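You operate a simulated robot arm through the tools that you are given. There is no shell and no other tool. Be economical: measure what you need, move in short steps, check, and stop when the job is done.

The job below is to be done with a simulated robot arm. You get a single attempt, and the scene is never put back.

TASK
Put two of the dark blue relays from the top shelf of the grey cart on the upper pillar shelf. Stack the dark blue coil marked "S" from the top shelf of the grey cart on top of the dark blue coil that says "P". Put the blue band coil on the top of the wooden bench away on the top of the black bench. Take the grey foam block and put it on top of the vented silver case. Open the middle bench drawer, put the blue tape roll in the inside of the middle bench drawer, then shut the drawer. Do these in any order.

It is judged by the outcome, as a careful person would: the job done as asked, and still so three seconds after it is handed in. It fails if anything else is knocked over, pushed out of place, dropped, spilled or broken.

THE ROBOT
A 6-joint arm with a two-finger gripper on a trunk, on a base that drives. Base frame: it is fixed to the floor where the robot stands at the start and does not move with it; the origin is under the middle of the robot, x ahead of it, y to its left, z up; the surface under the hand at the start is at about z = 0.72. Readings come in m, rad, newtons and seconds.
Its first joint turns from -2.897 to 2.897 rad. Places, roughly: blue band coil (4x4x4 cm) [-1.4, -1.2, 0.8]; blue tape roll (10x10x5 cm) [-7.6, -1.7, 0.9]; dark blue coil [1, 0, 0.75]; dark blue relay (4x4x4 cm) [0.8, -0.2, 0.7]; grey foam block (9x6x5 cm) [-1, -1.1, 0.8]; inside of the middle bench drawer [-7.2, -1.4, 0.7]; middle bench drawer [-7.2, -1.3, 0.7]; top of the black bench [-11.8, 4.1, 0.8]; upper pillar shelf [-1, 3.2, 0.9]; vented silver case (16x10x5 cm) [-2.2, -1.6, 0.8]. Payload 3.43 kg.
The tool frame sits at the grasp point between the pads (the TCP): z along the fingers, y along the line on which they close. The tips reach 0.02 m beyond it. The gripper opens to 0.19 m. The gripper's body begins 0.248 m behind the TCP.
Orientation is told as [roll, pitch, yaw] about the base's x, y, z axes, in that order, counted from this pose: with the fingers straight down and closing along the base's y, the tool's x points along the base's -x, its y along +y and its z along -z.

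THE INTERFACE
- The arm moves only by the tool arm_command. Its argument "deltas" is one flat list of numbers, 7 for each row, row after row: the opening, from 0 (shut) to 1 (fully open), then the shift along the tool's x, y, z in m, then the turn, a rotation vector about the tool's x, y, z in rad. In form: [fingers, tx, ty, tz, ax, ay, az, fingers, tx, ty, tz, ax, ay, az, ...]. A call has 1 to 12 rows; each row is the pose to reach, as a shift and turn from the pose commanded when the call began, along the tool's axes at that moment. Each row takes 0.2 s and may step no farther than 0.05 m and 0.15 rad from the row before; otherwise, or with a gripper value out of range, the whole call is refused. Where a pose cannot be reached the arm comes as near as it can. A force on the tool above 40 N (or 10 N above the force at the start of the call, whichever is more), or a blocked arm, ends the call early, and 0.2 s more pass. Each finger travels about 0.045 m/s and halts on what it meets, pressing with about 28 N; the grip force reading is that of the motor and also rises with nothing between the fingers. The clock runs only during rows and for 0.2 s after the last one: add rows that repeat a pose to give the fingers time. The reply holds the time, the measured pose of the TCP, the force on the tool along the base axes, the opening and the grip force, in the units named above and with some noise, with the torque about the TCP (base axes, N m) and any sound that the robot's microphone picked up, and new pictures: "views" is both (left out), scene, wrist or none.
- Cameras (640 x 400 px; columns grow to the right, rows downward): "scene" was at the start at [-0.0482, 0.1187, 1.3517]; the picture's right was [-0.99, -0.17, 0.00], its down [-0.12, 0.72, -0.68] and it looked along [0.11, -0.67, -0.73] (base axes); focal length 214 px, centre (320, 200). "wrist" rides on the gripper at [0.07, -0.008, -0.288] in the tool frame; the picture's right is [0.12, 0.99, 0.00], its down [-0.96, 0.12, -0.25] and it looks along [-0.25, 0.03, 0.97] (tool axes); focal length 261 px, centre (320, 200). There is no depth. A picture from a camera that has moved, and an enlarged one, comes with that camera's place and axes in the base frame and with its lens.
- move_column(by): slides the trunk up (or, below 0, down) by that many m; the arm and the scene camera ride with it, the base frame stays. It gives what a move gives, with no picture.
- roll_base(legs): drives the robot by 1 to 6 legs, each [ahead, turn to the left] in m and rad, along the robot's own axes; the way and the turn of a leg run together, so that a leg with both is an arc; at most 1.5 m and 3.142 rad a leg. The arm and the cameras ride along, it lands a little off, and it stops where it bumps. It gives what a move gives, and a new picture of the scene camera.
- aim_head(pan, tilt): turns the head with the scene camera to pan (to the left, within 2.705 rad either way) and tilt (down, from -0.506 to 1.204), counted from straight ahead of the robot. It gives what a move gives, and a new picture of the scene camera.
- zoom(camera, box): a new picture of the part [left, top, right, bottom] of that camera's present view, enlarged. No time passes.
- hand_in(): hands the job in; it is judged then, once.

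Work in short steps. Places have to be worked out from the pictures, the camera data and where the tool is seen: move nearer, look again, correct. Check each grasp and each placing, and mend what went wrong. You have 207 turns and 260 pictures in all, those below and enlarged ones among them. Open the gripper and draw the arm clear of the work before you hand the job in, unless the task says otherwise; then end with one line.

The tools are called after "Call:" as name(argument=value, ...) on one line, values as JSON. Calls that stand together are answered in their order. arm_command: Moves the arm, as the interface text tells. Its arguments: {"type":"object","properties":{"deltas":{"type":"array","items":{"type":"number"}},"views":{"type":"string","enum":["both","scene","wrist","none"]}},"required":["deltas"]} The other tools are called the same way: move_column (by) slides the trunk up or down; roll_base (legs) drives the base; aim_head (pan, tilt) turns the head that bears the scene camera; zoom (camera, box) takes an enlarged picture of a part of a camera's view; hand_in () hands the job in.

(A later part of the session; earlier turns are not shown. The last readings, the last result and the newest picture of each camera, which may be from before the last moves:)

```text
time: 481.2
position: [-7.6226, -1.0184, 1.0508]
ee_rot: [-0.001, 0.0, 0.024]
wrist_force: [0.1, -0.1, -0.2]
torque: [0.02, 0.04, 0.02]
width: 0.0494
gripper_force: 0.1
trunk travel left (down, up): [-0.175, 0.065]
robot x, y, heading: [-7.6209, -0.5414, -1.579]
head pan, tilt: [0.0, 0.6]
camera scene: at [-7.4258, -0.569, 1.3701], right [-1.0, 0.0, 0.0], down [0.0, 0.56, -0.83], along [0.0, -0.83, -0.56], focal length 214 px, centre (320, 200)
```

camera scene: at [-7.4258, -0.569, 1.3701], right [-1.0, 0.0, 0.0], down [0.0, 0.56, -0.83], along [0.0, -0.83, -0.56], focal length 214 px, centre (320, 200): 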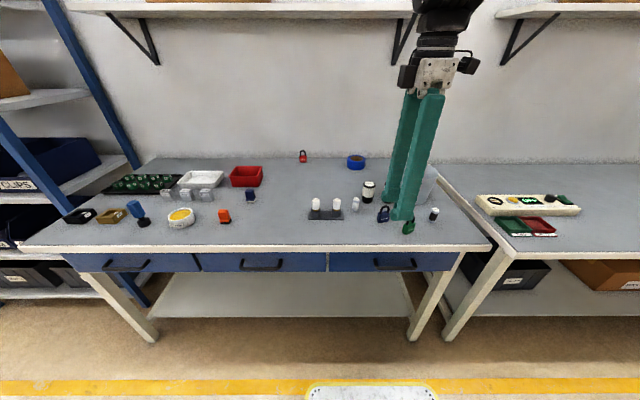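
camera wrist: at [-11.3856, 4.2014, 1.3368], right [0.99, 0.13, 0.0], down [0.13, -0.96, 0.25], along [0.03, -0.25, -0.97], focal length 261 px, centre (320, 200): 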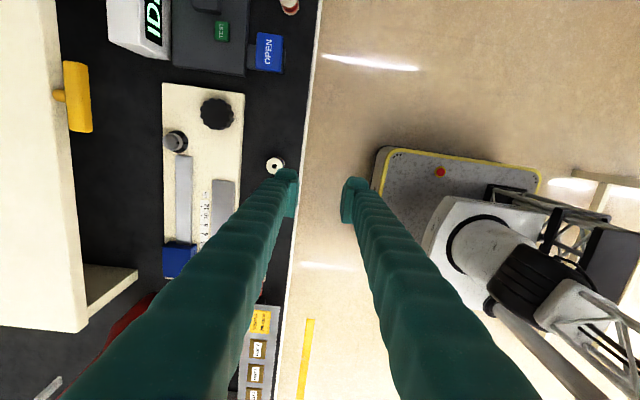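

Roll at ≈(−7.634, −1.72). Creeping 18 cm nearer.

Call:
roll_base(legs=[[0.18, 0]])

Call:
zoom(camera="wrist", box=[0, 0, 640, 400])

Call:
zoom(camera="scene", box=[280, 130, 440, 230])

```text
time: 482.7
position: [-7.6242, -1.2004, 1.0517]
ee_rot: [0.001, 0.0, 0.026]
wrist_force: [0.7, -0.2, -0.4]
torque: [0.0, -0.03, -0.01]
width: 0.0497
gripper_force: 0.2
trunk travel left (down, up): [-0.175, 0.065]
robot x, y, heading: [-7.6221, -0.7196, -1.574]
head pan, tilt: [0.0, 0.6]
camera scene: at [-7.4265, -0.7517, 1.3701], right [-1.0, 0.0, 0.0], down [0.0, 0.56, -0.83], along [0.0, -0.83, -0.56], focal length 214 px, centre (320, 200)
```

scene: 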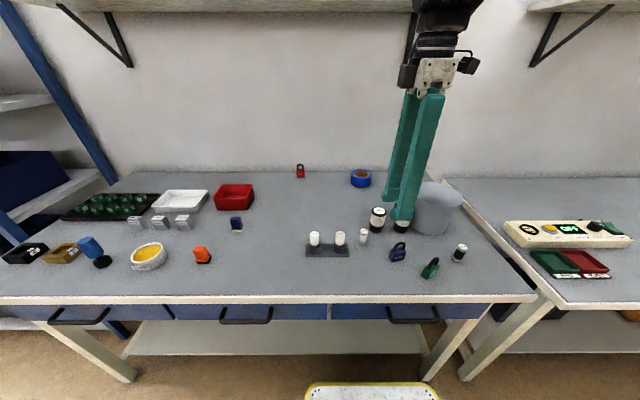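

```text
1.00 times, centred on (320, 200) of wrist (not enlarged: the box is as wide or as high as the picture)
camera zoom: at [-7.6934, -1.2106, 1.3379], right [-0.14, 0.99, 0.0], down [0.96, 0.14, 0.25], along [0.25, 0.03, -0.97], focal length 261 px, centre (320, 200)
```

zoom: 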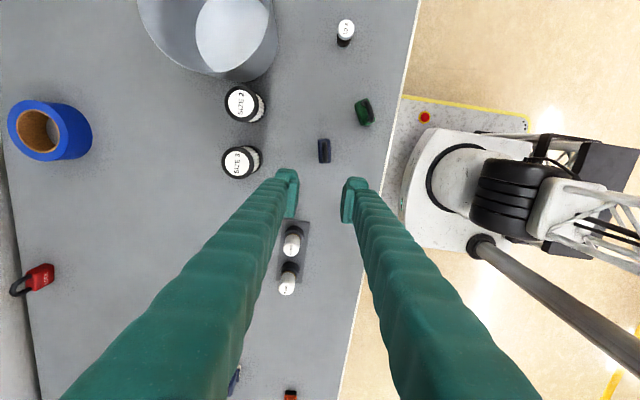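

```text
4.00 times, centred on (360, 180) of scene
camera zoom: at [-7.4265, -0.7517, 1.3701], right [-1.0, 0.0, 0.0], down [0.0, 0.56, -0.83], along [0.0, -0.83, -0.56], focal length 858 px, centre (160, 280)
```

zoom: 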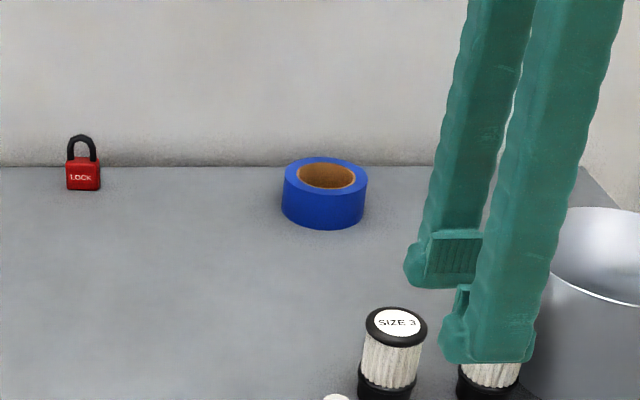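

Roll is at ≈(−7.63, −1.685) with bench top z≈0.84. I'll turn the hand to close along x and open it, staying high over the filters.

Call:
arm_command(deltas=[0.3, 0, 0, 0, 0, 0, 0.145, 0.4, 0, 0, 0, 0, 0, 0.29, 0.5, 0, 0, 0, 0, 0, 0.435, 0.6, 0, 0, 0, 0, 0, 0.58, 0.7, 0, 0, 0, 0, 0, 0.725, 0.7, 0, -0.03, 0, 0, 0, 0.87, 0.7, 0, -0.07, 0, 0, 0, 1.015, 0.7, 0, -0.11, 0, 0, 0, 1.16, 0.7, 0, -0.15, 0, 0, 0, 1.305, 0.7, 0, -0.19, 0, 0, 0, 1.45, 0.7, 0, -0.23, 0, 0, 0, 1.597, 0.7, 0, -0.27, 0, 0, 0, 1.597], views="wrist")

```text
time: 485.3
position: [-7.6171, -1.4684, 1.0498]
ee_rot: [0.0, -0.002, -1.575]
wrist_force: [-0.4, 0.9, 1.0]
torque: [-0.2, -0.01, 0.02]
width: 0.1328
gripper_force: 0.0
trunk travel left (down, up): [-0.175, 0.065]
robot x, y, heading: [-7.6249, -0.7188, -1.576]
head pan, tilt: [0.0, 0.6]
camera wrist: at [-7.6233, -1.3979, 1.3371], right [0.99, 0.12, 0.0], down [0.11, -0.96, 0.25], along [0.03, -0.25, -0.97], focal length 261 px, centre (320, 200)
```

wrist: 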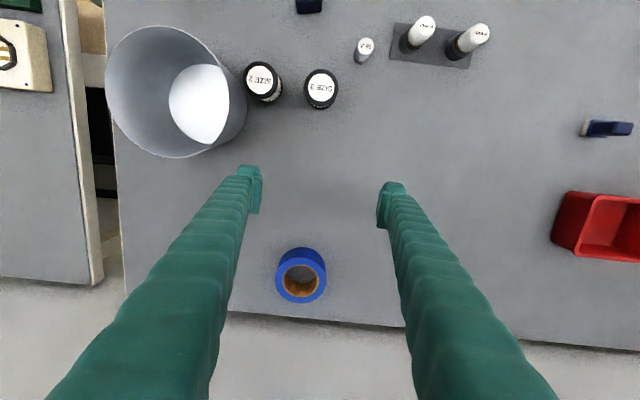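

Roll centre ≈(−7.627, −1.675). Moving over it, descending partway.

Call:
arm_command(deltas=[0.7, -0.045, -0.004, 0, 0, 0, 0, 0.7, -0.09, -0.009, 0.01, 0, 0, 0, 0.7, -0.135, -0.009, 0.025, 0, 0, 0, 0.7, -0.175, -0.009, 0.045, 0, 0, 0, 0.7, -0.208, -0.009, 0.07, 0, 0, 0, 0.7, -0.208, -0.009, 0.09, 0, 0, 0, 0.7, -0.208, -0.009, 0.09, 0, 0, 0], views="both")

```text
time: 486.9
position: [-7.6259, -1.6801, 0.9595]
ee_rot: [0.001, -0.001, -1.572]
wrist_force: [-0.2, -0.3, 0.0]
torque: [0.01, -0.01, 0.02]
width: 0.1329
gripper_force: 0.0
trunk travel left (down, up): [-0.175, 0.065]
robot x, y, heading: [-7.6247, -0.7234, -1.576]
head pan, tilt: [0.0, 0.6]
camera scene: at [-7.4265, -0.752, 1.3701], right [-1.0, 0.0, 0.0], down [0.0, 0.57, -0.82], along [0.0, -0.82, -0.57], focal length 214 px, centre (320, 200)
camera wrist: at [-7.6338, -1.6085, 1.2462], right [0.99, 0.12, 0.0], down [0.11, -0.96, 0.25], along [0.03, -0.25, -0.97], focal length 261 px, centre (320, 200)
```

scene: 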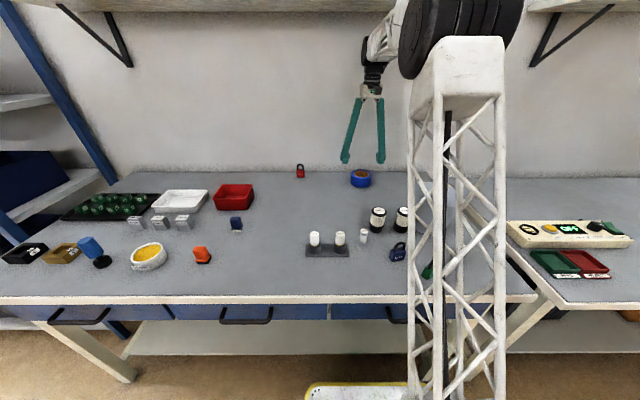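
wrist: 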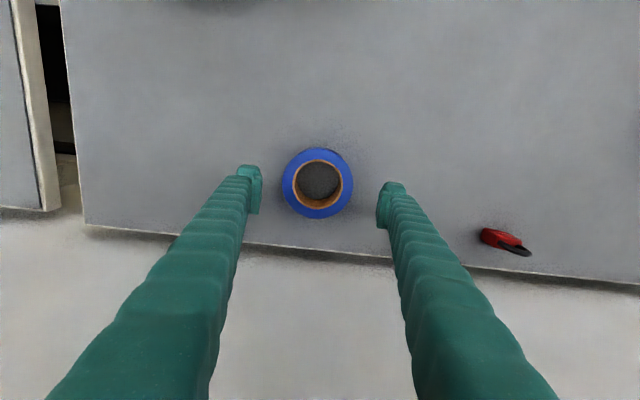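

Centred. Descending and closing on the roll.

Call:
arm_command(deltas=[0.7, 0.003, -0.002, 0.04, 0, 0, 0, 0.7, 0.003, -0.002, 0.075, 0, 0, 0, 0.7, 0.003, -0.002, 0.09, 0, 0, 0, 0.6, 0.003, -0.002, 0.09, 0, 0, 0, 0.5, 0.003, -0.002, 0.09, 0, 0, 0, 0.42, 0.003, -0.002, 0.09, 0, 0, 0, 0.42, 0.003, -0.002, 0.09, 0, 0, 0, 0.42, 0.003, -0.002, 0.09, 0, 0, 0], views="both")

Call:
zoom(camera="scene", box=[320, 150, 400, 200])

```text
time: 488.7
position: [-7.6279, -1.6763, 0.8713]
ee_rot: [0.0, -0.001, -1.573]
wrist_force: [-0.6, -1.0, 0.4]
torque: [0.02, -0.01, 0.05]
width: 0.1024
gripper_force: 28.4
trunk travel left (down, up): [-0.175, 0.065]
robot x, y, heading: [-7.6252, -0.724, -1.572]
head pan, tilt: [0.0, 0.6]
camera scene: at [-7.4265, -0.7519, 1.3701], right [-1.0, 0.0, 0.0], down [0.0, 0.56, -0.83], along [0.0, -0.82, -0.57], focal length 214 px, centre (320, 200)
camera wrist: at [-7.6363, -1.6058, 1.1577], right [0.99, 0.12, 0.0], down [0.11, -0.96, 0.25], along [0.03, -0.25, -0.97], focal length 261 px, centre (320, 200)
```

scene: 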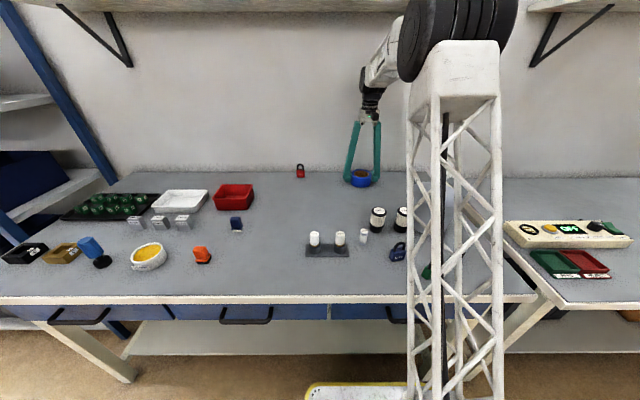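
wrist: 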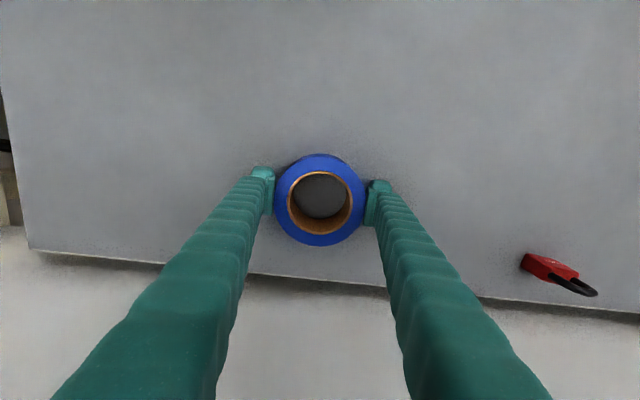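

```text
8.00 times, centred on (360, 175) of scene
camera zoom: at [-7.4265, -0.7519, 1.3701], right [-1.0, 0.0, 0.0], down [0.0, 0.56, -0.83], along [0.0, -0.82, -0.57], focal length 1716 px, centre (0, 400)
```

zoom: 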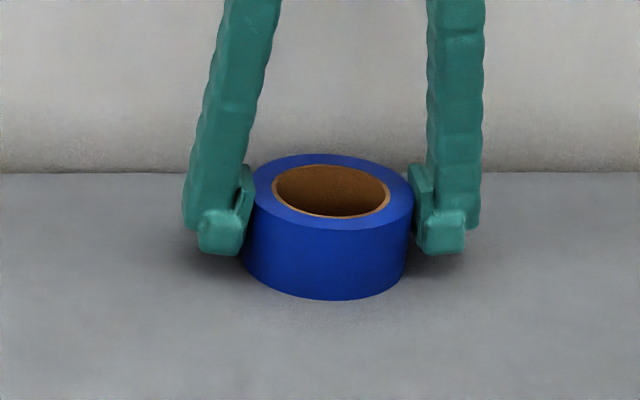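

Gripped (102 mm). Lifting and carrying it to the free front spot (−7.24, −1.22).

Call:
arm_command(deltas=[0.42, 0, 0, -0.045, 0, 0, 0, 0.42, 0, 0, -0.09, 0, 0, 0, 0.42, 0.025, 0.02, -0.125, 0, 0, 0, 0.42, 0.055, 0.045, -0.15, 0, 0, 0, 0.42, 0.09, 0.078, -0.15, 0, 0, 0, 0.42, 0.128, 0.11, -0.15, 0, 0, 0, 0.42, 0.166, 0.142, -0.15, 0, 0, 0, 0.42, 0.204, 0.174, -0.15, 0, 0, 0, 0.42, 0.242, 0.206, -0.15, 0, 0, 0, 0.42, 0.28, 0.238, -0.15, 0, 0, 0, 0.42, 0.318, 0.27, -0.15, 0, 0, 0, 0.42, 0.35, 0.3, -0.15, 0, 0, 0], views="none")

Call:
arm_command(deltas=[0.42, 0.035, 0.03, 0, 0, 0, 0, 0.42, 0.07, 0.06, 0, 0, 0, 0, 0.42, 0.106, 0.088, 0, 0, 0, 0, 0.42, 0.106, 0.088, 0, 0, 0, 0], views="both")

```text
time: 491.3
position: [-7.3255, -1.3271, 1.0186]
ee_rot: [0.0, 0.002, -1.574]
wrist_force: [-0.6, -0.9, -2.1]
torque: [0.09, -0.1, 0.0]
width: 0.1022
gripper_force: 27.7
trunk travel left (down, up): [-0.175, 0.065]
robot x, y, heading: [-7.6222, -0.7209, -1.572]
head pan, tilt: [0.0, 0.6]
```

```text
time: 492.3
position: [-7.2373, -1.2201, 1.0179]
ee_rot: [0.0, 0.001, -1.576]
wrist_force: [-0.2, -0.3, -1.9]
torque: [0.01, -0.01, 0.01]
width: 0.1024
gripper_force: 27.7
trunk travel left (down, up): [-0.175, 0.065]
robot x, y, heading: [-7.6264, -0.7207, -1.573]
head pan, tilt: [0.0, 0.6]
camera scene: at [-7.4263, -0.7519, 1.3701], right [-1.0, 0.0, 0.0], down [0.0, 0.56, -0.83], along [0.0, -0.83, -0.56], focal length 214 px, centre (320, 200)
camera wrist: at [-7.245, -1.1491, 1.3046], right [0.99, 0.12, 0.0], down [0.11, -0.96, 0.25], along [0.03, -0.25, -0.97], focal length 261 px, centre (320, 200)
```

scene: 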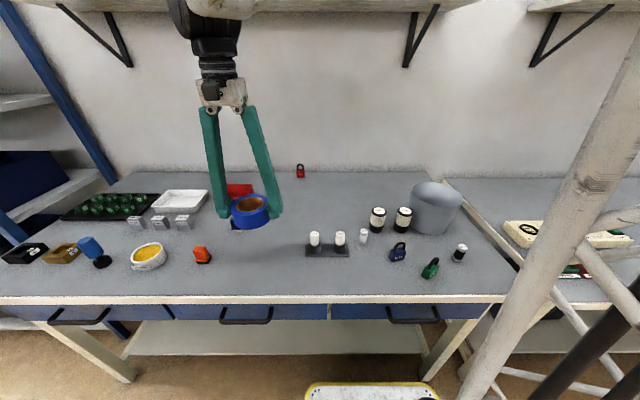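
wrist: 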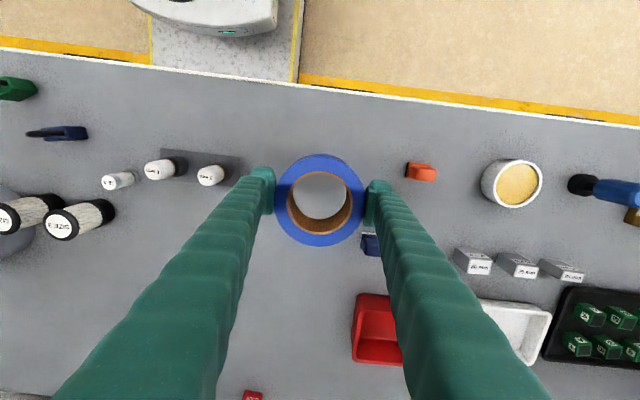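

Clear all around. Lowering to the bench (expected at z≈0.871).

Call:
arm_command(deltas=[0.42, 0, 0, 0.045, 0, 0, 0, 0.42, 0, 0, 0.09, 0, 0, 0, 0.42, 0, 0, 0.125, 0, 0, 0, 0.42, 0, 0, 0.14, 0, 0, 0, 0.42, 0, 0, 0.1455, 0, 0, 0, 0.42, 0, 0, 0.1465, 0, 0, 0, 0.42, 0, 0, 0.1465, 0, 0, 0], views="none")

Call:
zoom(camera="scene", box=[200, 180, 300, 242])

```text
time: 493.9
position: [-7.2394, -1.2194, 0.8747]
ee_rot: [0.0, -0.002, -1.573]
wrist_force: [0.3, -0.6, -2.2]
torque: [0.04, -0.04, 0.03]
width: 0.1022
gripper_force: 28.2
trunk travel left (down, up): [-0.175, 0.065]
robot x, y, heading: [-7.6251, -0.7188, -1.571]
head pan, tilt: [0.0, 0.6]
```

```text
6.40 times, centred on (250, 211) of scene
camera zoom: at [-7.4263, -0.7519, 1.3701], right [-1.0, 0.0, 0.0], down [0.0, 0.56, -0.83], along [0.0, -0.83, -0.56], focal length 1373 px, centre (768, 130)
```

zoom: 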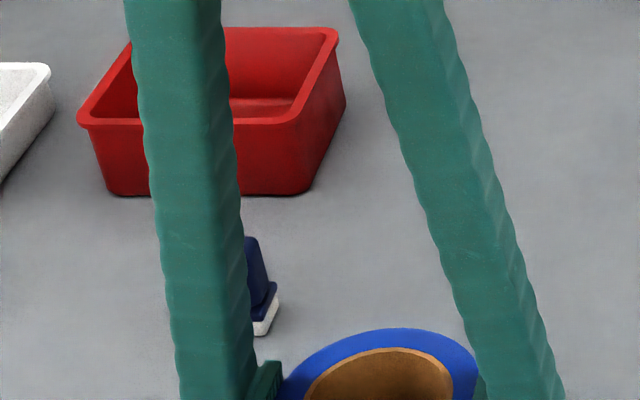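

Lowering the last few millimetres to contact.

Call:
arm_command(deltas=[0.42, 0, 0, 0.002, 0, 0, 0, 0.42, 0, 0, 0.004, 0, 0, 0, 0.42, 0, 0, 0.006, 0, 0, 0, 0.42, 0, 0, 0.006, 0, 0, 0], views="none")

```text
time: 494.9
position: [-7.241, -1.2197, 0.8696]
ee_rot: [0.001, -0.002, -1.573]
wrist_force: [-6.8, 6.3, 36.7]
torque: [-0.2, 0.09, 0.11]
width: 0.1026
gripper_force: 27.9
trunk travel left (down, up): [-0.175, 0.065]
robot x, y, heading: [-7.6261, -0.7195, -1.579]
head pan, tilt: [0.0, 0.6]
```

On the bench. Easing, opening, rising.

Call:
arm_command(deltas=[0.42, 0, 0, -0.002, 0, 0, 0, 0.55, 0, 0, -0.002, 0, 0, 0, 0.68, 0, 0, -0.002, 0, 0, 0, 0.68, 0, 0, -0.002, 0, 0, 0, 0.68, 0, 0, -0.045, 0, 0, 0, 0.68, 0, 0, -0.09, 0, 0, 0, 0.68, 0, 0, -0.135, 0, 0, 0, 0.68, 0, 0, -0.18, 0, 0, 0], views="both")

```text
time: 496.7
position: [-7.2396, -1.222, 1.0457]
ee_rot: [0.0, 0.001, -1.573]
wrist_force: [-0.9, -0.3, -0.5]
torque: [0.05, 0.04, 0.02]
width: 0.1291
gripper_force: 0.0
trunk travel left (down, up): [-0.175, 0.065]
robot x, y, heading: [-7.6261, -0.7204, -1.573]
head pan, tilt: [0.0, 0.6]
camera scene: at [-7.4263, -0.752, 1.37], right [-1.0, 0.0, 0.0], down [0.0, 0.57, -0.82], along [0.0, -0.82, -0.57], focal length 214 px, centre (320, 200)
camera wrist: at [-7.2464, -1.1507, 1.3323], right [0.99, 0.12, 0.0], down [0.11, -0.96, 0.25], along [0.03, -0.25, -0.97], focal length 261 px, centre (320, 200)
```

scene: 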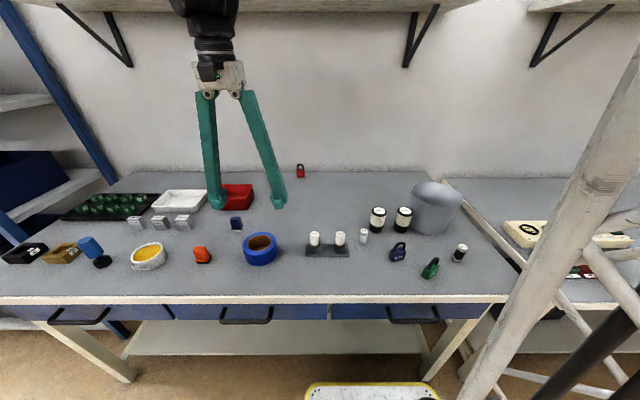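
wrist: 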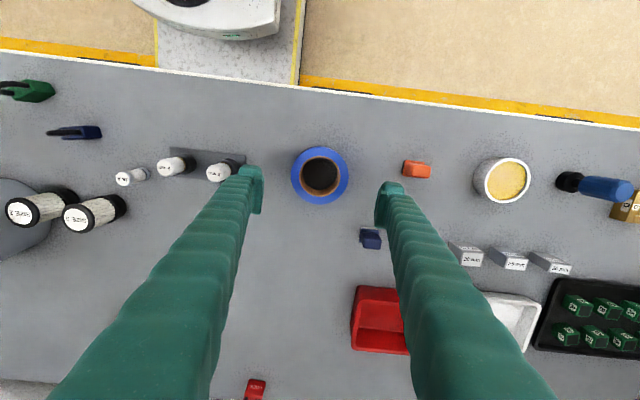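

The roll is parked. Handle ≈(−7.21, −1.076, 0.738). Backing off and lining up with the middle drawer.

Call:
roll_base(legs=[[-0.55, 0], [0, 1.571], [0.42, 0], [0, -1.571]])

```text
time: 510.2
position: [-6.823, -0.6635, 1.045]
ee_rot: [0.0, 0.001, -1.586]
wrist_force: [-0.6, 0.2, -0.9]
torque: [0.01, 0.02, -0.02]
width: 0.1292
gripper_force: 0.0
trunk travel left (down, up): [-0.175, 0.065]
robot x, y, heading: [-7.2019, -0.1587, -1.592]
head pan, tilt: [0.0, 0.6]
camera scene: at [-7.0042, -0.1915, 1.3701], right [-1.0, 0.02, 0.0], down [0.01, 0.56, -0.83], along [-0.01, -0.82, -0.56], focal length 214 px, centre (320, 200)
```

scene: 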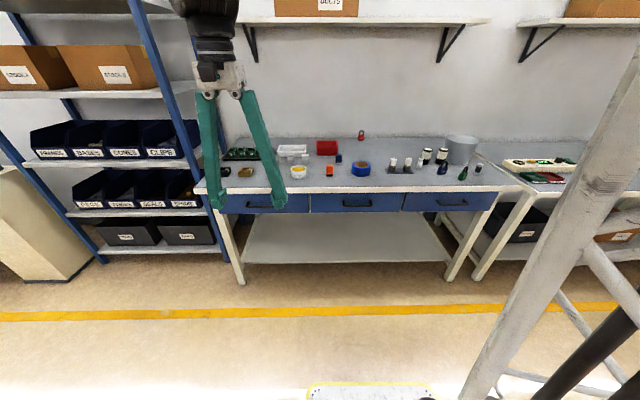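

Centring the hand in front of the handle and turning it to yaw 0 first.

Call:
arm_command(deltas=[0.6, 0, -0.035, 0, 0, 0, -0.1442, 0.5, 0, -0.07, 0, 0, 0, -0.2884, 0.4, 0, -0.105, 0, 0, 0, -0.4326, 0.35, 0, -0.14, 0, 0, 0, -0.5768, 0.3, 0, -0.175, 0, 0, 0, -0.721, 0.3, 0, -0.21, 0, 0, 0, -0.8652, 0.3, 0, -0.245, 0, 0, 0, -1.0094, 0.3, 0, -0.28, 0, 0, 0, -1.1536, 0.3, 0, -0.315, 0, 0, 0, -1.2978, 0.3, 0, -0.35, 0, 0, 0, -1.442, 0.3, -0.03, -0.38, 0, 0, 0, -1.586, 0.3, -0.03, -0.38, 0, 0, 0, -1.586], views="none")

```text
time: 512.8
position: [-7.203, -0.6862, 1.0463]
ee_rot: [0.0, -0.003, 0.001]
wrist_force: [0.7, -0.1, 0.0]
torque: [0.01, -0.02, -0.01]
width: 0.057
gripper_force: 0.0
trunk travel left (down, up): [-0.175, 0.065]
robot x, y, heading: [-7.1987, -0.1563, -1.588]
head pan, tilt: [0.0, 0.6]
```

Tilting the hand forward to horizontal while moving it outward.

Call:
arm_command(deltas=[0.3, 0, -0.018, 0, 0.1428, 0, 0, 0.3, 0, -0.036, 0.0, 0.2856, 0, 0, 0.3, 0, -0.054, 0.01, 0.4284, 0, 0, 0.3, 0, -0.072, 0.02, 0.5712, 0, 0, 0.3, 0, -0.09, 0.03, 0.714, 0, 0, 0.3, 0, -0.108, 0.04, 0.8568, 0, 0, 0.3, 0, -0.126, 0.05, 0.9996, 0, 0, 0.3, 0, -0.144, 0.06, 1.1424, 0, 0, 0.3, 0, -0.162, 0.07, 1.2852, 0, 0, 0.3, 0, -0.18, 0.08, 1.428, 0, 0, 0.3, 0, -0.2, 0.09, 1.5708, 0, 0, 0.3, 0, -0.2, 0.09, 1.5708, 0, 0], views="both")

```text
time: 515.4
position: [-7.2034, -1.0237, 1.0777]
ee_rot: [-1.57, 0.0, -0.002]
wrist_force: [0.3, 0.4, -0.2]
torque: [-0.06, 0.02, 0.01]
width: 0.0569
gripper_force: 0.1
out of reach, approached as far as the arm can: row 8, 9, 10, 11, 12
trunk travel left (down, up): [-0.175, 0.065]
robot x, y, heading: [-7.2002, -0.1559, -1.588]
head pan, tilt: [0.0, 0.6]
camera scene: at [-7.0044, -0.1909, 1.3703], right [-1.0, 0.02, 0.0], down [0.01, 0.56, -0.83], along [-0.01, -0.83, -0.56], focal length 214 px, centre (320, 200)
camera wrist: at [-7.2727, -0.736, 1.0844], right [-0.12, 0.0, -0.99], down [0.96, 0.25, -0.12], along [0.24, -0.97, -0.03], focal length 261 px, centre (320, 200)
```

scene: 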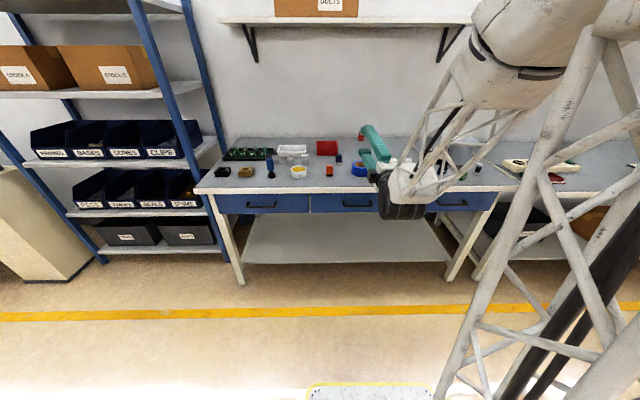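
wrist: 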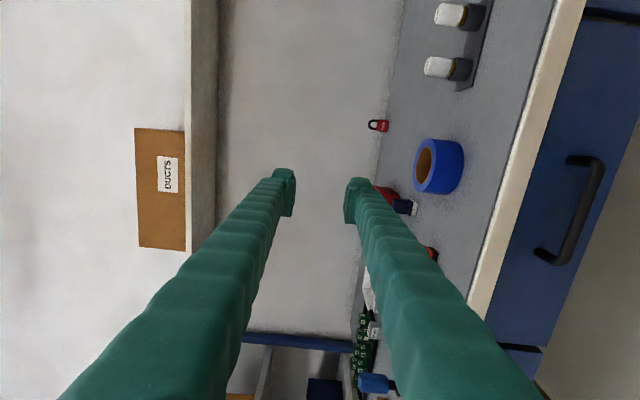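

The hand is horizontal, but the arm can't come so close at that height. I'll lower the trunk and back the base a little.

Call:
roll_base(legs=[[-0.08, 0]])

Call:
move_column(by=-0.17)

```text
time: 516.5
position: [-7.2003, -0.9448, 1.0766]
ee_rot: [-1.57, -0.001, 0.0]
wrist_force: [0.0, 0.5, 0.4]
torque: [-0.02, 0.0, -0.02]
width: 0.0568
gripper_force: 0.0
trunk travel left (down, up): [-0.175, 0.065]
robot x, y, heading: [-7.2021, -0.0776, -1.59]
head pan, tilt: [0.0, 0.6]
camera scene: at [-7.003, -0.1113, 1.3701], right [-1.0, 0.02, 0.0], down [0.01, 0.56, -0.83], along [-0.01, -0.82, -0.56], focal length 214 px, centre (320, 200)
```

scene: 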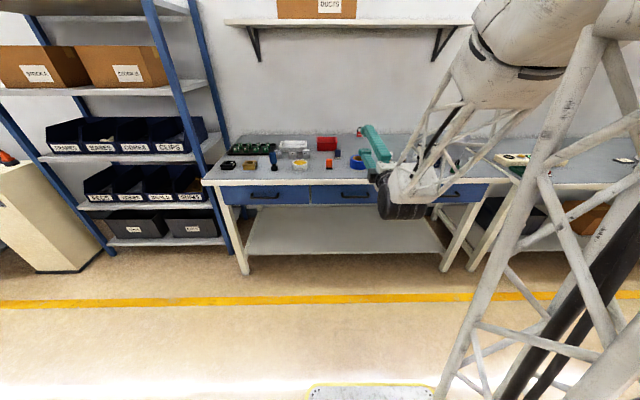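

```text
time: 518.4
position: [-7.2028, -0.9446, 0.9073]
ee_rot: [-1.568, -0.002, 0.0]
wrist_force: [0.7, -0.2, 0.8]
torque: [0.05, -0.01, 0.01]
width: 0.0572
gripper_force: 0.1
trunk travel left (down, up): [-0.005, 0.235]
robot x, y, heading: [-7.2, -0.0796, -1.586]
head pan, tilt: [0.0, 0.6]
```

Now a small downward move (tool y is down) to test reach.

Call:
arm_command(deltas=[0.3, 0, 0.03, 0.01, 0, 0, 0, 0.3, 0, 0.06, 0.02, 0, 0, 0, 0.3, 0, 0.06, 0.02, 0, 0, 0], views="none")

```text
time: 519.2
position: [-7.201, -0.9765, 0.8538]
ee_rot: [-1.57, 0.001, -0.001]
wrist_force: [0.2, 0.1, 0.5]
torque: [-0.01, -0.04, 0.02]
width: 0.0571
gripper_force: 0.1
out of reach, approached as far as the arm can: row 1, 2, 3
trunk travel left (down, up): [-0.005, 0.235]
robot x, y, heading: [-7.1995, -0.0787, -1.587]
head pan, tilt: [0.0, 0.6]
```

It needs more distance as it goes lower. Backing 12 cm, then moving down and outward.

Call:
roll_base(legs=[[-0.12, 0]])

Call:
arm_command(deltas=[0.3, 0, 0.01, 0.035, 0, 0, 0, 0.3, 0, 0.035, 0.06, 0, 0, 0, 0.3, 0, 0.06, 0.09, 0, 0, 0, 0.3, 0, 0.085, 0.11, 0, 0, 0, 0.3, 0, 0.11, 0.12, 0, 0, 0, 0.3, 0, 0.11, 0.12, 0, 0, 0], views="both")

```text
time: 520.5
position: [-7.1999, -0.8534, 0.8527]
ee_rot: [-1.569, 0.001, -0.003]
wrist_force: [-0.1, -0.6, 0.2]
torque: [0.0, 0.01, -0.03]
width: 0.0569
gripper_force: 0.0
trunk travel left (down, up): [-0.005, 0.235]
robot x, y, heading: [-7.197, 0.043, -1.593]
head pan, tilt: [0.0, 0.6]
camera scene: at [-7.0009, 0.0109, 1.2001], right [-1.0, 0.02, 0.0], down [0.01, 0.56, -0.83], along [-0.01, -0.82, -0.56], focal length 214 px, centre (320, 200)
```

scene: 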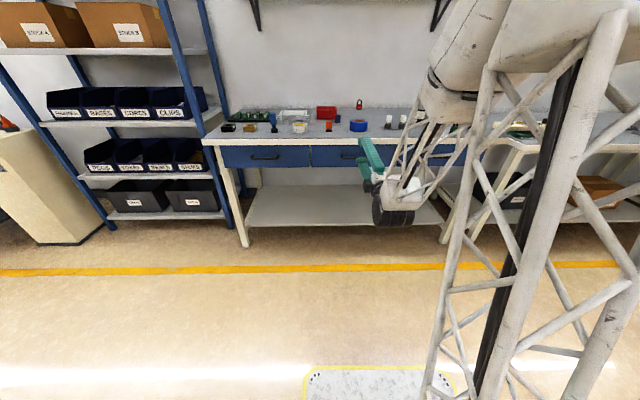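

```text
time: 521.9
position: [-7.1996, -0.9761, 0.7435]
ee_rot: [-1.57, 0.001, -0.002]
wrist_force: [-0.1, 1.4, 0.6]
torque: [0.01, 0.02, 0.02]
width: 0.0569
gripper_force: 0.1
trunk travel left (down, up): [-0.005, 0.235]
robot x, y, heading: [-7.1971, 0.0421, -1.593]
head pan, tilt: [0.0, 0.6]
camera scene: at [-7.0009, 0.0109, 1.2001], right [-1.0, 0.02, 0.0], down [0.01, 0.56, -0.83], along [-0.01, -0.82, -0.56], focal length 214 px, centre (320, 200)
camera wrist: at [-7.269, -0.689, 0.7508], right [-0.12, 0.0, -0.99], down [0.96, 0.25, -0.11], along [0.24, -0.97, -0.03], focal length 261 px, centre (320, 200)
```

scene: 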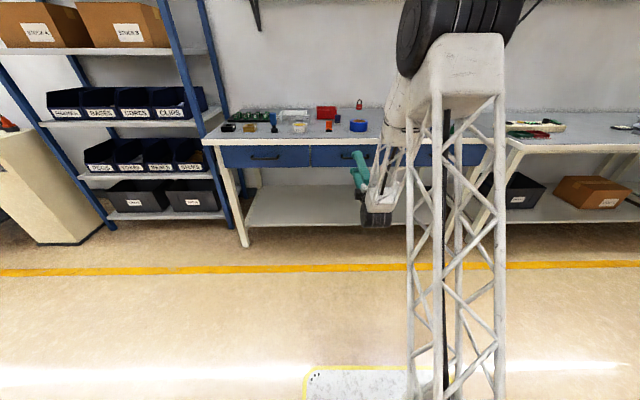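
wrist: 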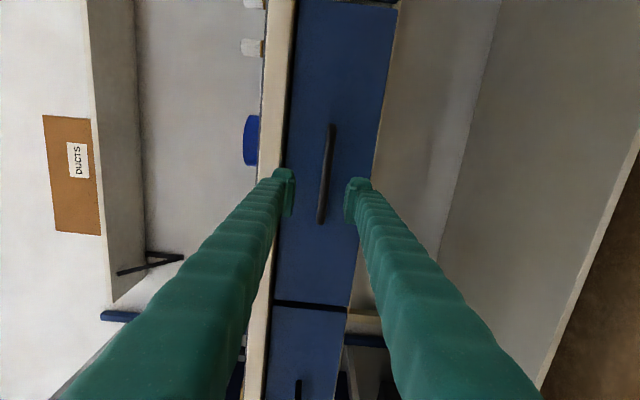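

The handle is right between the fingers (z≈0.735). Narrowing a little, lowering 9 mm and advancing.

Call:
arm_command(deltas=[0.23, -0.0, 0.009, 0.0, 0, 0, 0, 0.23, 0.0, 0.009, 0.03, 0, 0, 0, 0.23, 0.0, 0.009, 0.06, 0, 0, 0, 0.23, 0.0, 0.009, 0.08, 0, 0, 0, 0.23, 0.0, 0.009, 0.08, 0, 0, 0], views="wrist")

Call:
zoom(camera="scene", box=[320, 120, 420, 182])

Call:
zoom(camera="wrist", box=[240, 120, 400, 220])

```text
time: 523.1
position: [-7.2003, -1.0558, 0.7333]
ee_rot: [-1.57, -0.002, -0.001]
wrist_force: [-0.7, 0.3, 0.2]
torque: [0.03, 0.01, 0.01]
width: 0.0437
gripper_force: 0.0
trunk travel left (down, up): [-0.005, 0.235]
robot x, y, heading: [-7.1977, 0.0435, -1.586]
head pan, tilt: [0.0, 0.6]
camera wrist: at [-7.2699, -0.7682, 0.7419], right [-0.12, 0.0, -0.99], down [0.96, 0.25, -0.11], along [0.24, -0.97, -0.03], focal length 261 px, centre (320, 200)
```

wrist: 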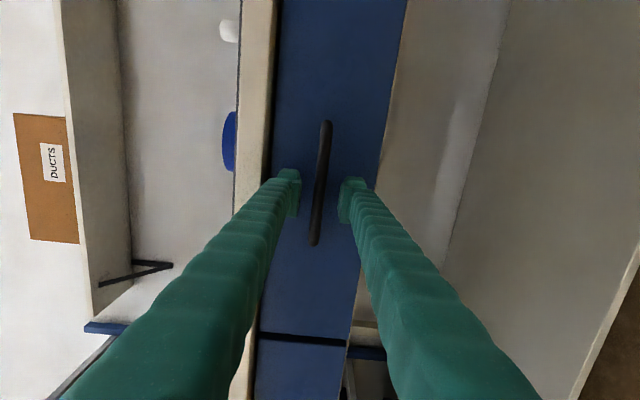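

```text
6.40 times, centred on (370, 151) of scene
camera zoom: at [-7.0009, 0.0108, 1.2001], right [-1.0, 0.02, 0.0], down [0.01, 0.56, -0.83], along [-0.01, -0.82, -0.56], focal length 1373 px, centre (0, 514)
```

zoom: 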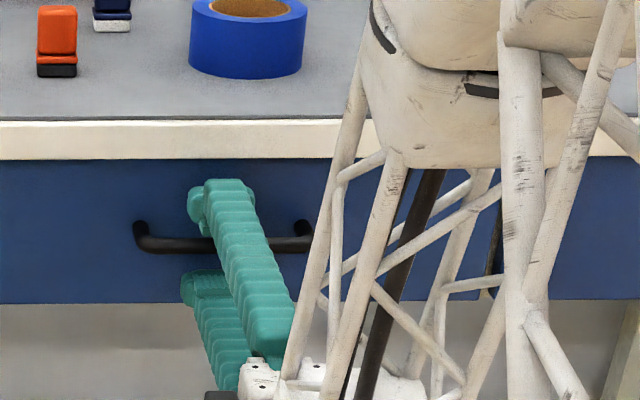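

```text
4.00 times, centred on (320, 170) of wrist
camera zoom: at [-7.2699, -0.7682, 0.7419], right [-0.12, 0.0, -0.99], down [0.96, 0.25, -0.11], along [0.24, -0.97, -0.03], focal length 1043 px, centre (320, 320)
```

zoom: 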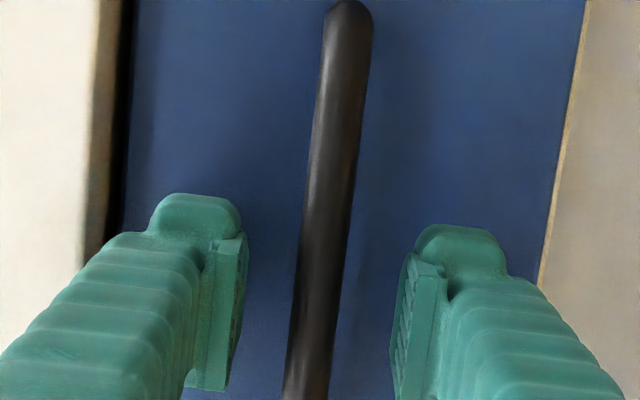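

The bar is centred between the fingers. Advancing 1.8 cm and closing.

Call:
arm_command(deltas=[0.23, 0, 0, 0.01, 0, 0, 0, 0.23, 0, 0, 0.018, 0, 0, 0, 0.1, 0, 0, 0.018, 0, 0, 0, 0.0, 0, 0, 0.018, 0, 0, 0, 0.0, 0, 0, 0.018, 0, 0, 0, 0.0, 0, 0, 0.018, 0, 0, 0], views="wrist")

Call:
zoom(camera="wrist", box=[240, 120, 400, 220])

```text
time: 524.5
position: [-7.2006, -1.0724, 0.7355]
ee_rot: [-1.571, 0.0, -0.002]
wrist_force: [1.6, -1.3, 16.4]
torque: [0.14, 0.08, -0.08]
width: 0.0088
gripper_force: 42.6
trunk travel left (down, up): [-0.005, 0.235]
robot x, y, heading: [-7.1984, 0.0407, -1.583]
head pan, tilt: [0.0, 0.6]
camera wrist: at [-7.2698, -0.7854, 0.7423], right [-0.12, 0.0, -0.99], down [0.96, 0.25, -0.12], along [0.24, -0.97, -0.03], focal length 261 px, centre (320, 200)
```

wrist: 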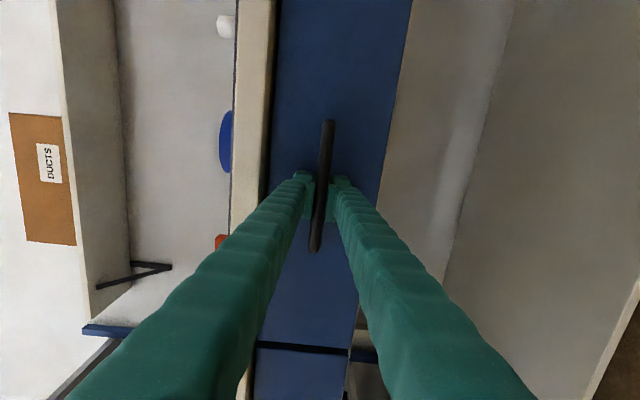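

```text
4.00 times, centred on (320, 170) of wrist
camera zoom: at [-7.2698, -0.7854, 0.7423], right [-0.12, 0.0, -0.99], down [0.96, 0.25, -0.12], along [0.24, -0.97, -0.03], focal length 1043 px, centre (320, 320)
```

zoom: 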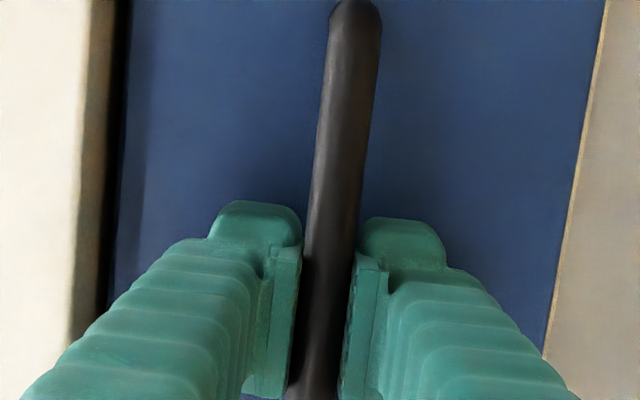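

Handle gripped (9 mm bar). Rolling the base back 12 cm to start opening, checking.

Call:
roll_base(legs=[[-0.12, 0]])

Call:
zoom(camera="wrist", box=[0, 0, 640, 400])

```text
time: 525.7
position: [-7.2016, -0.952, 0.7346]
ee_rot: [-1.571, -0.002, -0.003]
wrist_force: [-19.1, -2.0, 28.5]
torque: [0.31, 0.14, 0.16]
width: 0.0088
gripper_force: 42.4
trunk travel left (down, up): [-0.005, 0.235]
robot x, y, heading: [-7.1945, 0.1622, -1.588]
head pan, tilt: [0.0, 0.6]
camera scene: at [-6.9993, 0.1314, 1.2004], right [-1.0, 0.02, 0.0], down [0.01, 0.56, -0.83], along [-0.02, -0.83, -0.56], focal length 214 px, centre (320, 200)
```

scene: 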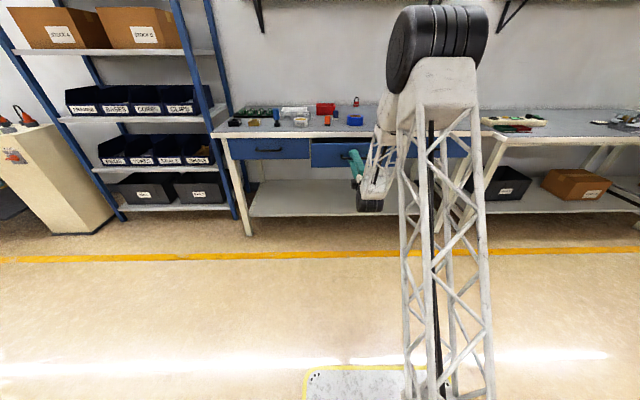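

```text
1.00 times, centred on (320, 200) of wrist (not enlarged: the box is as wide or as high as the picture)
camera zoom: at [-7.2691, -0.6648, 0.7423], right [-0.12, 0.0, -0.99], down [0.96, 0.24, -0.11], along [0.24, -0.97, -0.03], focal length 261 px, centre (320, 200)
```

zoom: 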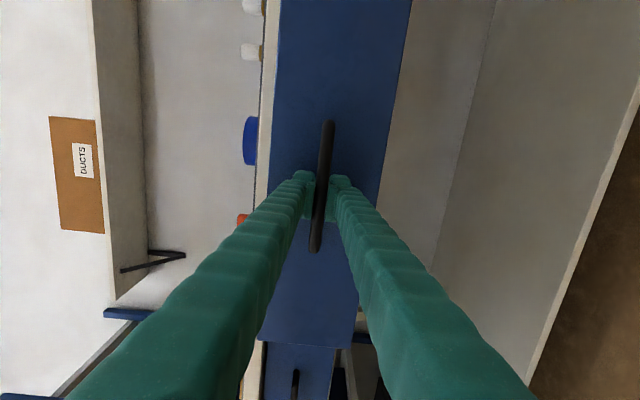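

The drawer is following. Another 13 cm.

Call:
roll_base(legs=[[-0.13, 0]])

Call:
zoom(camera="scene", box=[280, 80, 420, 167])

```text
time: 527.0
position: [-7.2011, -0.8219, 0.7358]
ee_rot: [-1.572, -0.001, -0.006]
wrist_force: [-2.5, -0.5, 15.5]
torque: [0.16, 0.1, 0.02]
width: 0.0085
gripper_force: 42.9
trunk travel left (down, up): [-0.005, 0.235]
robot x, y, heading: [-7.1907, 0.2923, -1.597]
head pan, tilt: [0.0, 0.6]
camera scene: at [-6.996, 0.2608, 1.2002], right [-1.0, 0.02, 0.0], down [0.01, 0.56, -0.83], along [-0.02, -0.83, -0.56], focal length 214 px, centre (320, 200)
```

scene: 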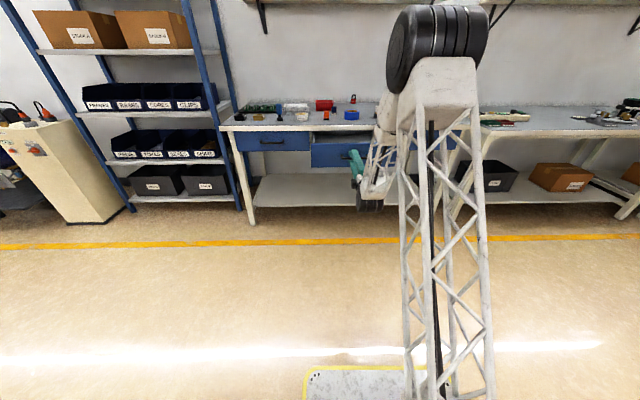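

```text
4.57 times, centred on (350, 124) of scene
camera zoom: at [-6.996, 0.2608, 1.2002], right [-1.0, 0.02, 0.0], down [0.01, 0.56, -0.83], along [-0.02, -0.83, -0.56], focal length 980 px, centre (183, 550)
```

zoom: 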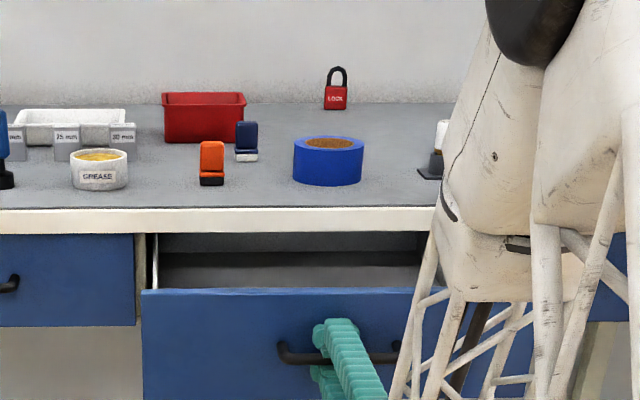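

Drawer is ~25 cm open. Releasing the handle and backing away.

Call:
arm_command(deltas=[0.1, 0, 0, 0, 0, 0, 0, 0.25, 0, 0, 0, 0, 0, 0, 0.25, 0, 0, 0, 0, 0, 0, 0.25, 0, 0, 0, 0, 0, 0], views="none")

Call:
roll_base(legs=[[-0.14, 0]])

Call:
move_column(by=0.17)

Call:
zoom(camera="scene", box=[240, 80, 460, 217])

```text
time: 528.0
position: [-7.2001, -0.8235, 0.7342]
ee_rot: [-1.57, 0.001, -0.008]
wrist_force: [-0.4, 0.6, 0.4]
torque: [0.0, 0.01, -0.05]
width: 0.0472
gripper_force: 0.1
trunk travel left (down, up): [-0.005, 0.235]
robot x, y, heading: [-7.1949, 0.2955, -1.593]
head pan, tilt: [0.0, 0.6]
```

```text
time: 529.3
position: [-7.1934, -0.6806, 0.7351]
ee_rot: [-1.57, -0.001, -0.004]
wrist_force: [0.0, -0.1, -0.6]
torque: [-0.02, -0.03, -0.01]
width: 0.0477
gripper_force: 0.0
trunk travel left (down, up): [-0.005, 0.235]
robot x, y, heading: [-7.1914, 0.4367, -1.594]
head pan, tilt: [0.0, 0.6]
camera scene: at [-6.9928, 0.4029, 1.2001], right [-1.0, 0.02, 0.0], down [0.01, 0.56, -0.83], along [-0.02, -0.82, -0.56], focal length 214 px, centre (320, 200)
```

scene: 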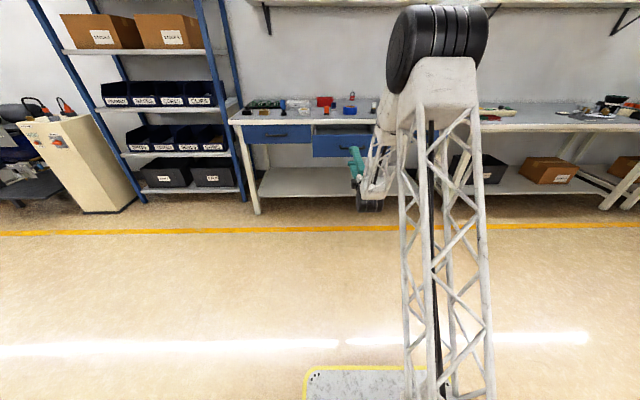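

```text
time: 531.2
position: [-7.1944, -0.6813, 0.9038]
ee_rot: [-1.571, -0.001, -0.003]
wrist_force: [-0.8, 0.0, -0.2]
torque: [-0.01, 0.0, 0.0]
width: 0.0479
gripper_force: 0.1
trunk travel left (down, up): [-0.175, 0.065]
robot x, y, heading: [-7.1887, 0.4356, -1.596]
head pan, tilt: [0.0, 0.6]
```

```text
2.91 times, centred on (350, 148) of scene
camera zoom: at [-6.9928, 0.4028, 1.37], right [-1.0, 0.02, 0.0], down [0.01, 0.56, -0.82], along [-0.02, -0.82, -0.57], focal length 624 px, centre (233, 350)
```

zoom: 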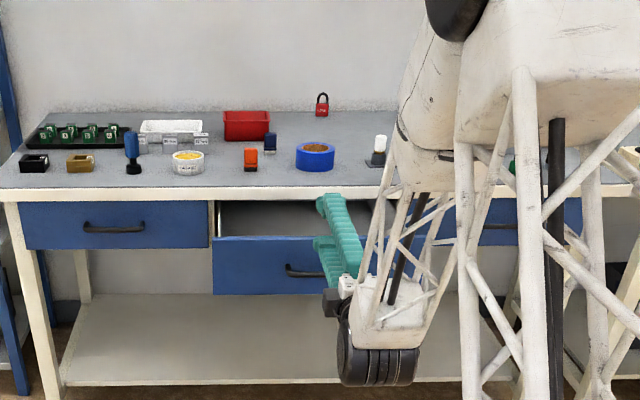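

Rotating the hand back to pointing down while raising and drawing it in.

Call:
arm_command(deltas=[0.25, 0, -0.014, -0.03, -0.1428, 0, 0, 0.25, 0, -0.028, -0.06, -0.2856, 0, 0, 0.25, 0, -0.042, -0.09, -0.4284, 0, 0, 0.25, 0, -0.056, -0.12, -0.5712, 0, 0, 0.25, 0, -0.07, -0.15, -0.714, 0, 0, 0.25, 0, -0.084, -0.18, -0.8568, 0, 0, 0.25, 0, -0.098, -0.21, -0.9996, 0, 0, 0.25, 0, -0.112, -0.24, -1.1424, 0, 0, 0.25, 0, -0.126, -0.27, -1.2852, 0, 0, 0.25, 0, -0.14, -0.3, -1.428, 0, 0, 0.25, 0, -0.154, -0.33, -1.5708, 0, 0, 0.25, 0, -0.154, -0.33, -1.5708, 0, 0], views="scene")

```text
time: 533.8
position: [-7.1923, -0.3513, 1.0587]
ee_rot: [-0.001, -0.001, -0.004]
wrist_force: [0.6, 0.8, 0.2]
torque: [0.01, 0.01, 0.0]
width: 0.0474
gripper_force: 0.1
trunk travel left (down, up): [-0.175, 0.065]
robot x, y, heading: [-7.1889, 0.4365, -1.591]
head pan, tilt: [0.0, 0.6]
camera scene: at [-6.9928, 0.4028, 1.3701], right [-1.0, 0.02, 0.0], down [0.01, 0.56, -0.82], along [-0.02, -0.82, -0.57], focal length 214 px, centre (320, 200)
```

scene: 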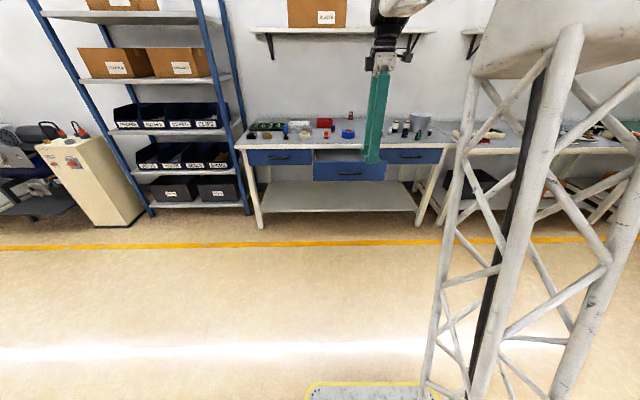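

Driving forward to reach the roll and the open drawer.

Call:
roll_base(legs=[[0, 0.02], [0.8, 0]])

Call:
arm_command(deltas=[0.3, 0, 0, 0, 0, 0, 0.143, 0.4, 0, 0, 0, 0, 0, 0.286, 0.5, 0, 0, 0, 0, 0, 0.429, 0.6, 0, 0, 0, 0, 0, 0.572, 0.7, 0, 0, 0, 0, 0, 0.715, 0.7, 0, 0, 0, 0, 0, 0.858, 0.7, 0, 0, 0, 0, 0, 1.0, 0.7, 0, 0, 0, 0, 0, 1.143, 0.7, 0, 0, 0, 0, 0, 1.286, 0.7, 0, 0, 0, 0, 0, 1.429, 0.7, 0, 0, 0, 0, 0, 1.57, 0.7, 0, 0, 0, 0, 0, 1.57], views="both")

```text
time: 538.5
position: [-7.1876, -1.1534, 1.0584]
ee_rot: [0.002, 0.0, 0.009]
wrist_force: [0.0, -0.5, 0.3]
torque: [-0.01, -0.02, -0.01]
width: 0.0476
gripper_force: 0.0
trunk travel left (down, up): [-0.175, 0.065]
robot x, y, heading: [-7.1907, -0.3641, -1.576]
head pan, tilt: [0.0, 0.6]
camera scene: at [-6.996, -0.3967, 1.3701], right [-1.0, 0.01, 0.0], down [0.01, 0.56, -0.83], along [-0.01, -0.82, -0.56], focal length 214 px, centre (320, 200)
```

scene: 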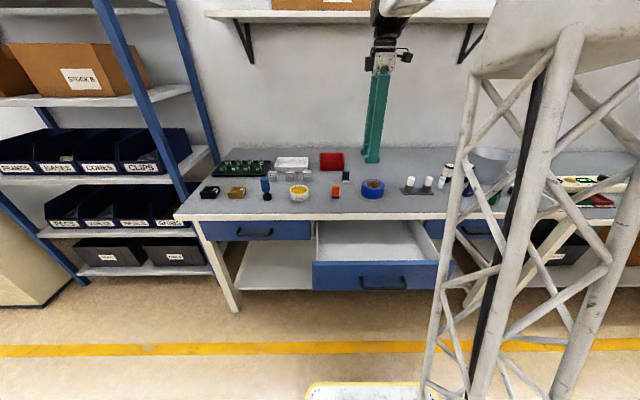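

```text
time: 541.1
position: [-7.188, -1.1538, 1.0579]
ee_rot: [0.002, 0.001, -1.564]
wrist_force: [-0.1, 0.1, 0.8]
torque: [0.01, 0.02, -0.04]
width: 0.1331
gripper_force: 0.0
trunk travel left (down, up): [-0.175, 0.065]
robot x, y, heading: [-7.192, -0.3655, -1.578]
head pan, tilt: [0.0, 0.6]
camera scene: at [-6.996, -0.3968, 1.3701], right [-1.0, 0.01, 0.0], down [0.01, 0.56, -0.83], along [-0.01, -0.82, -0.56], focal length 214 px, centre (320, 200)
camera wrist: at [-7.1955, -1.0834, 1.3463], right [0.99, 0.13, 0.0], down [0.12, -0.96, 0.25], along [0.03, -0.25, -0.97], focal length 261 px, centre (320, 200)
```

scene: 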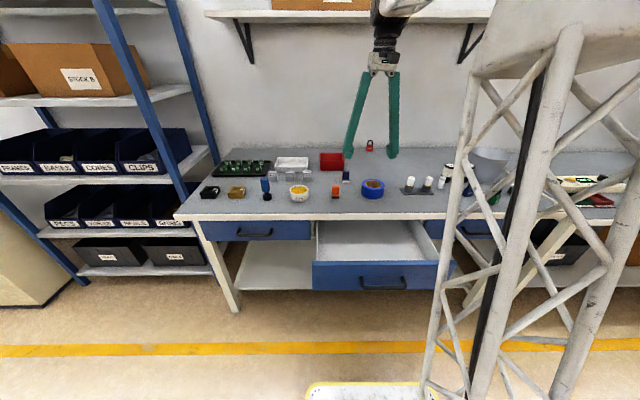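
wrist: 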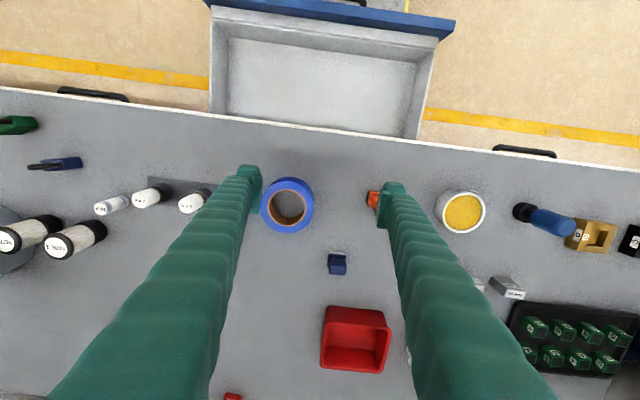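

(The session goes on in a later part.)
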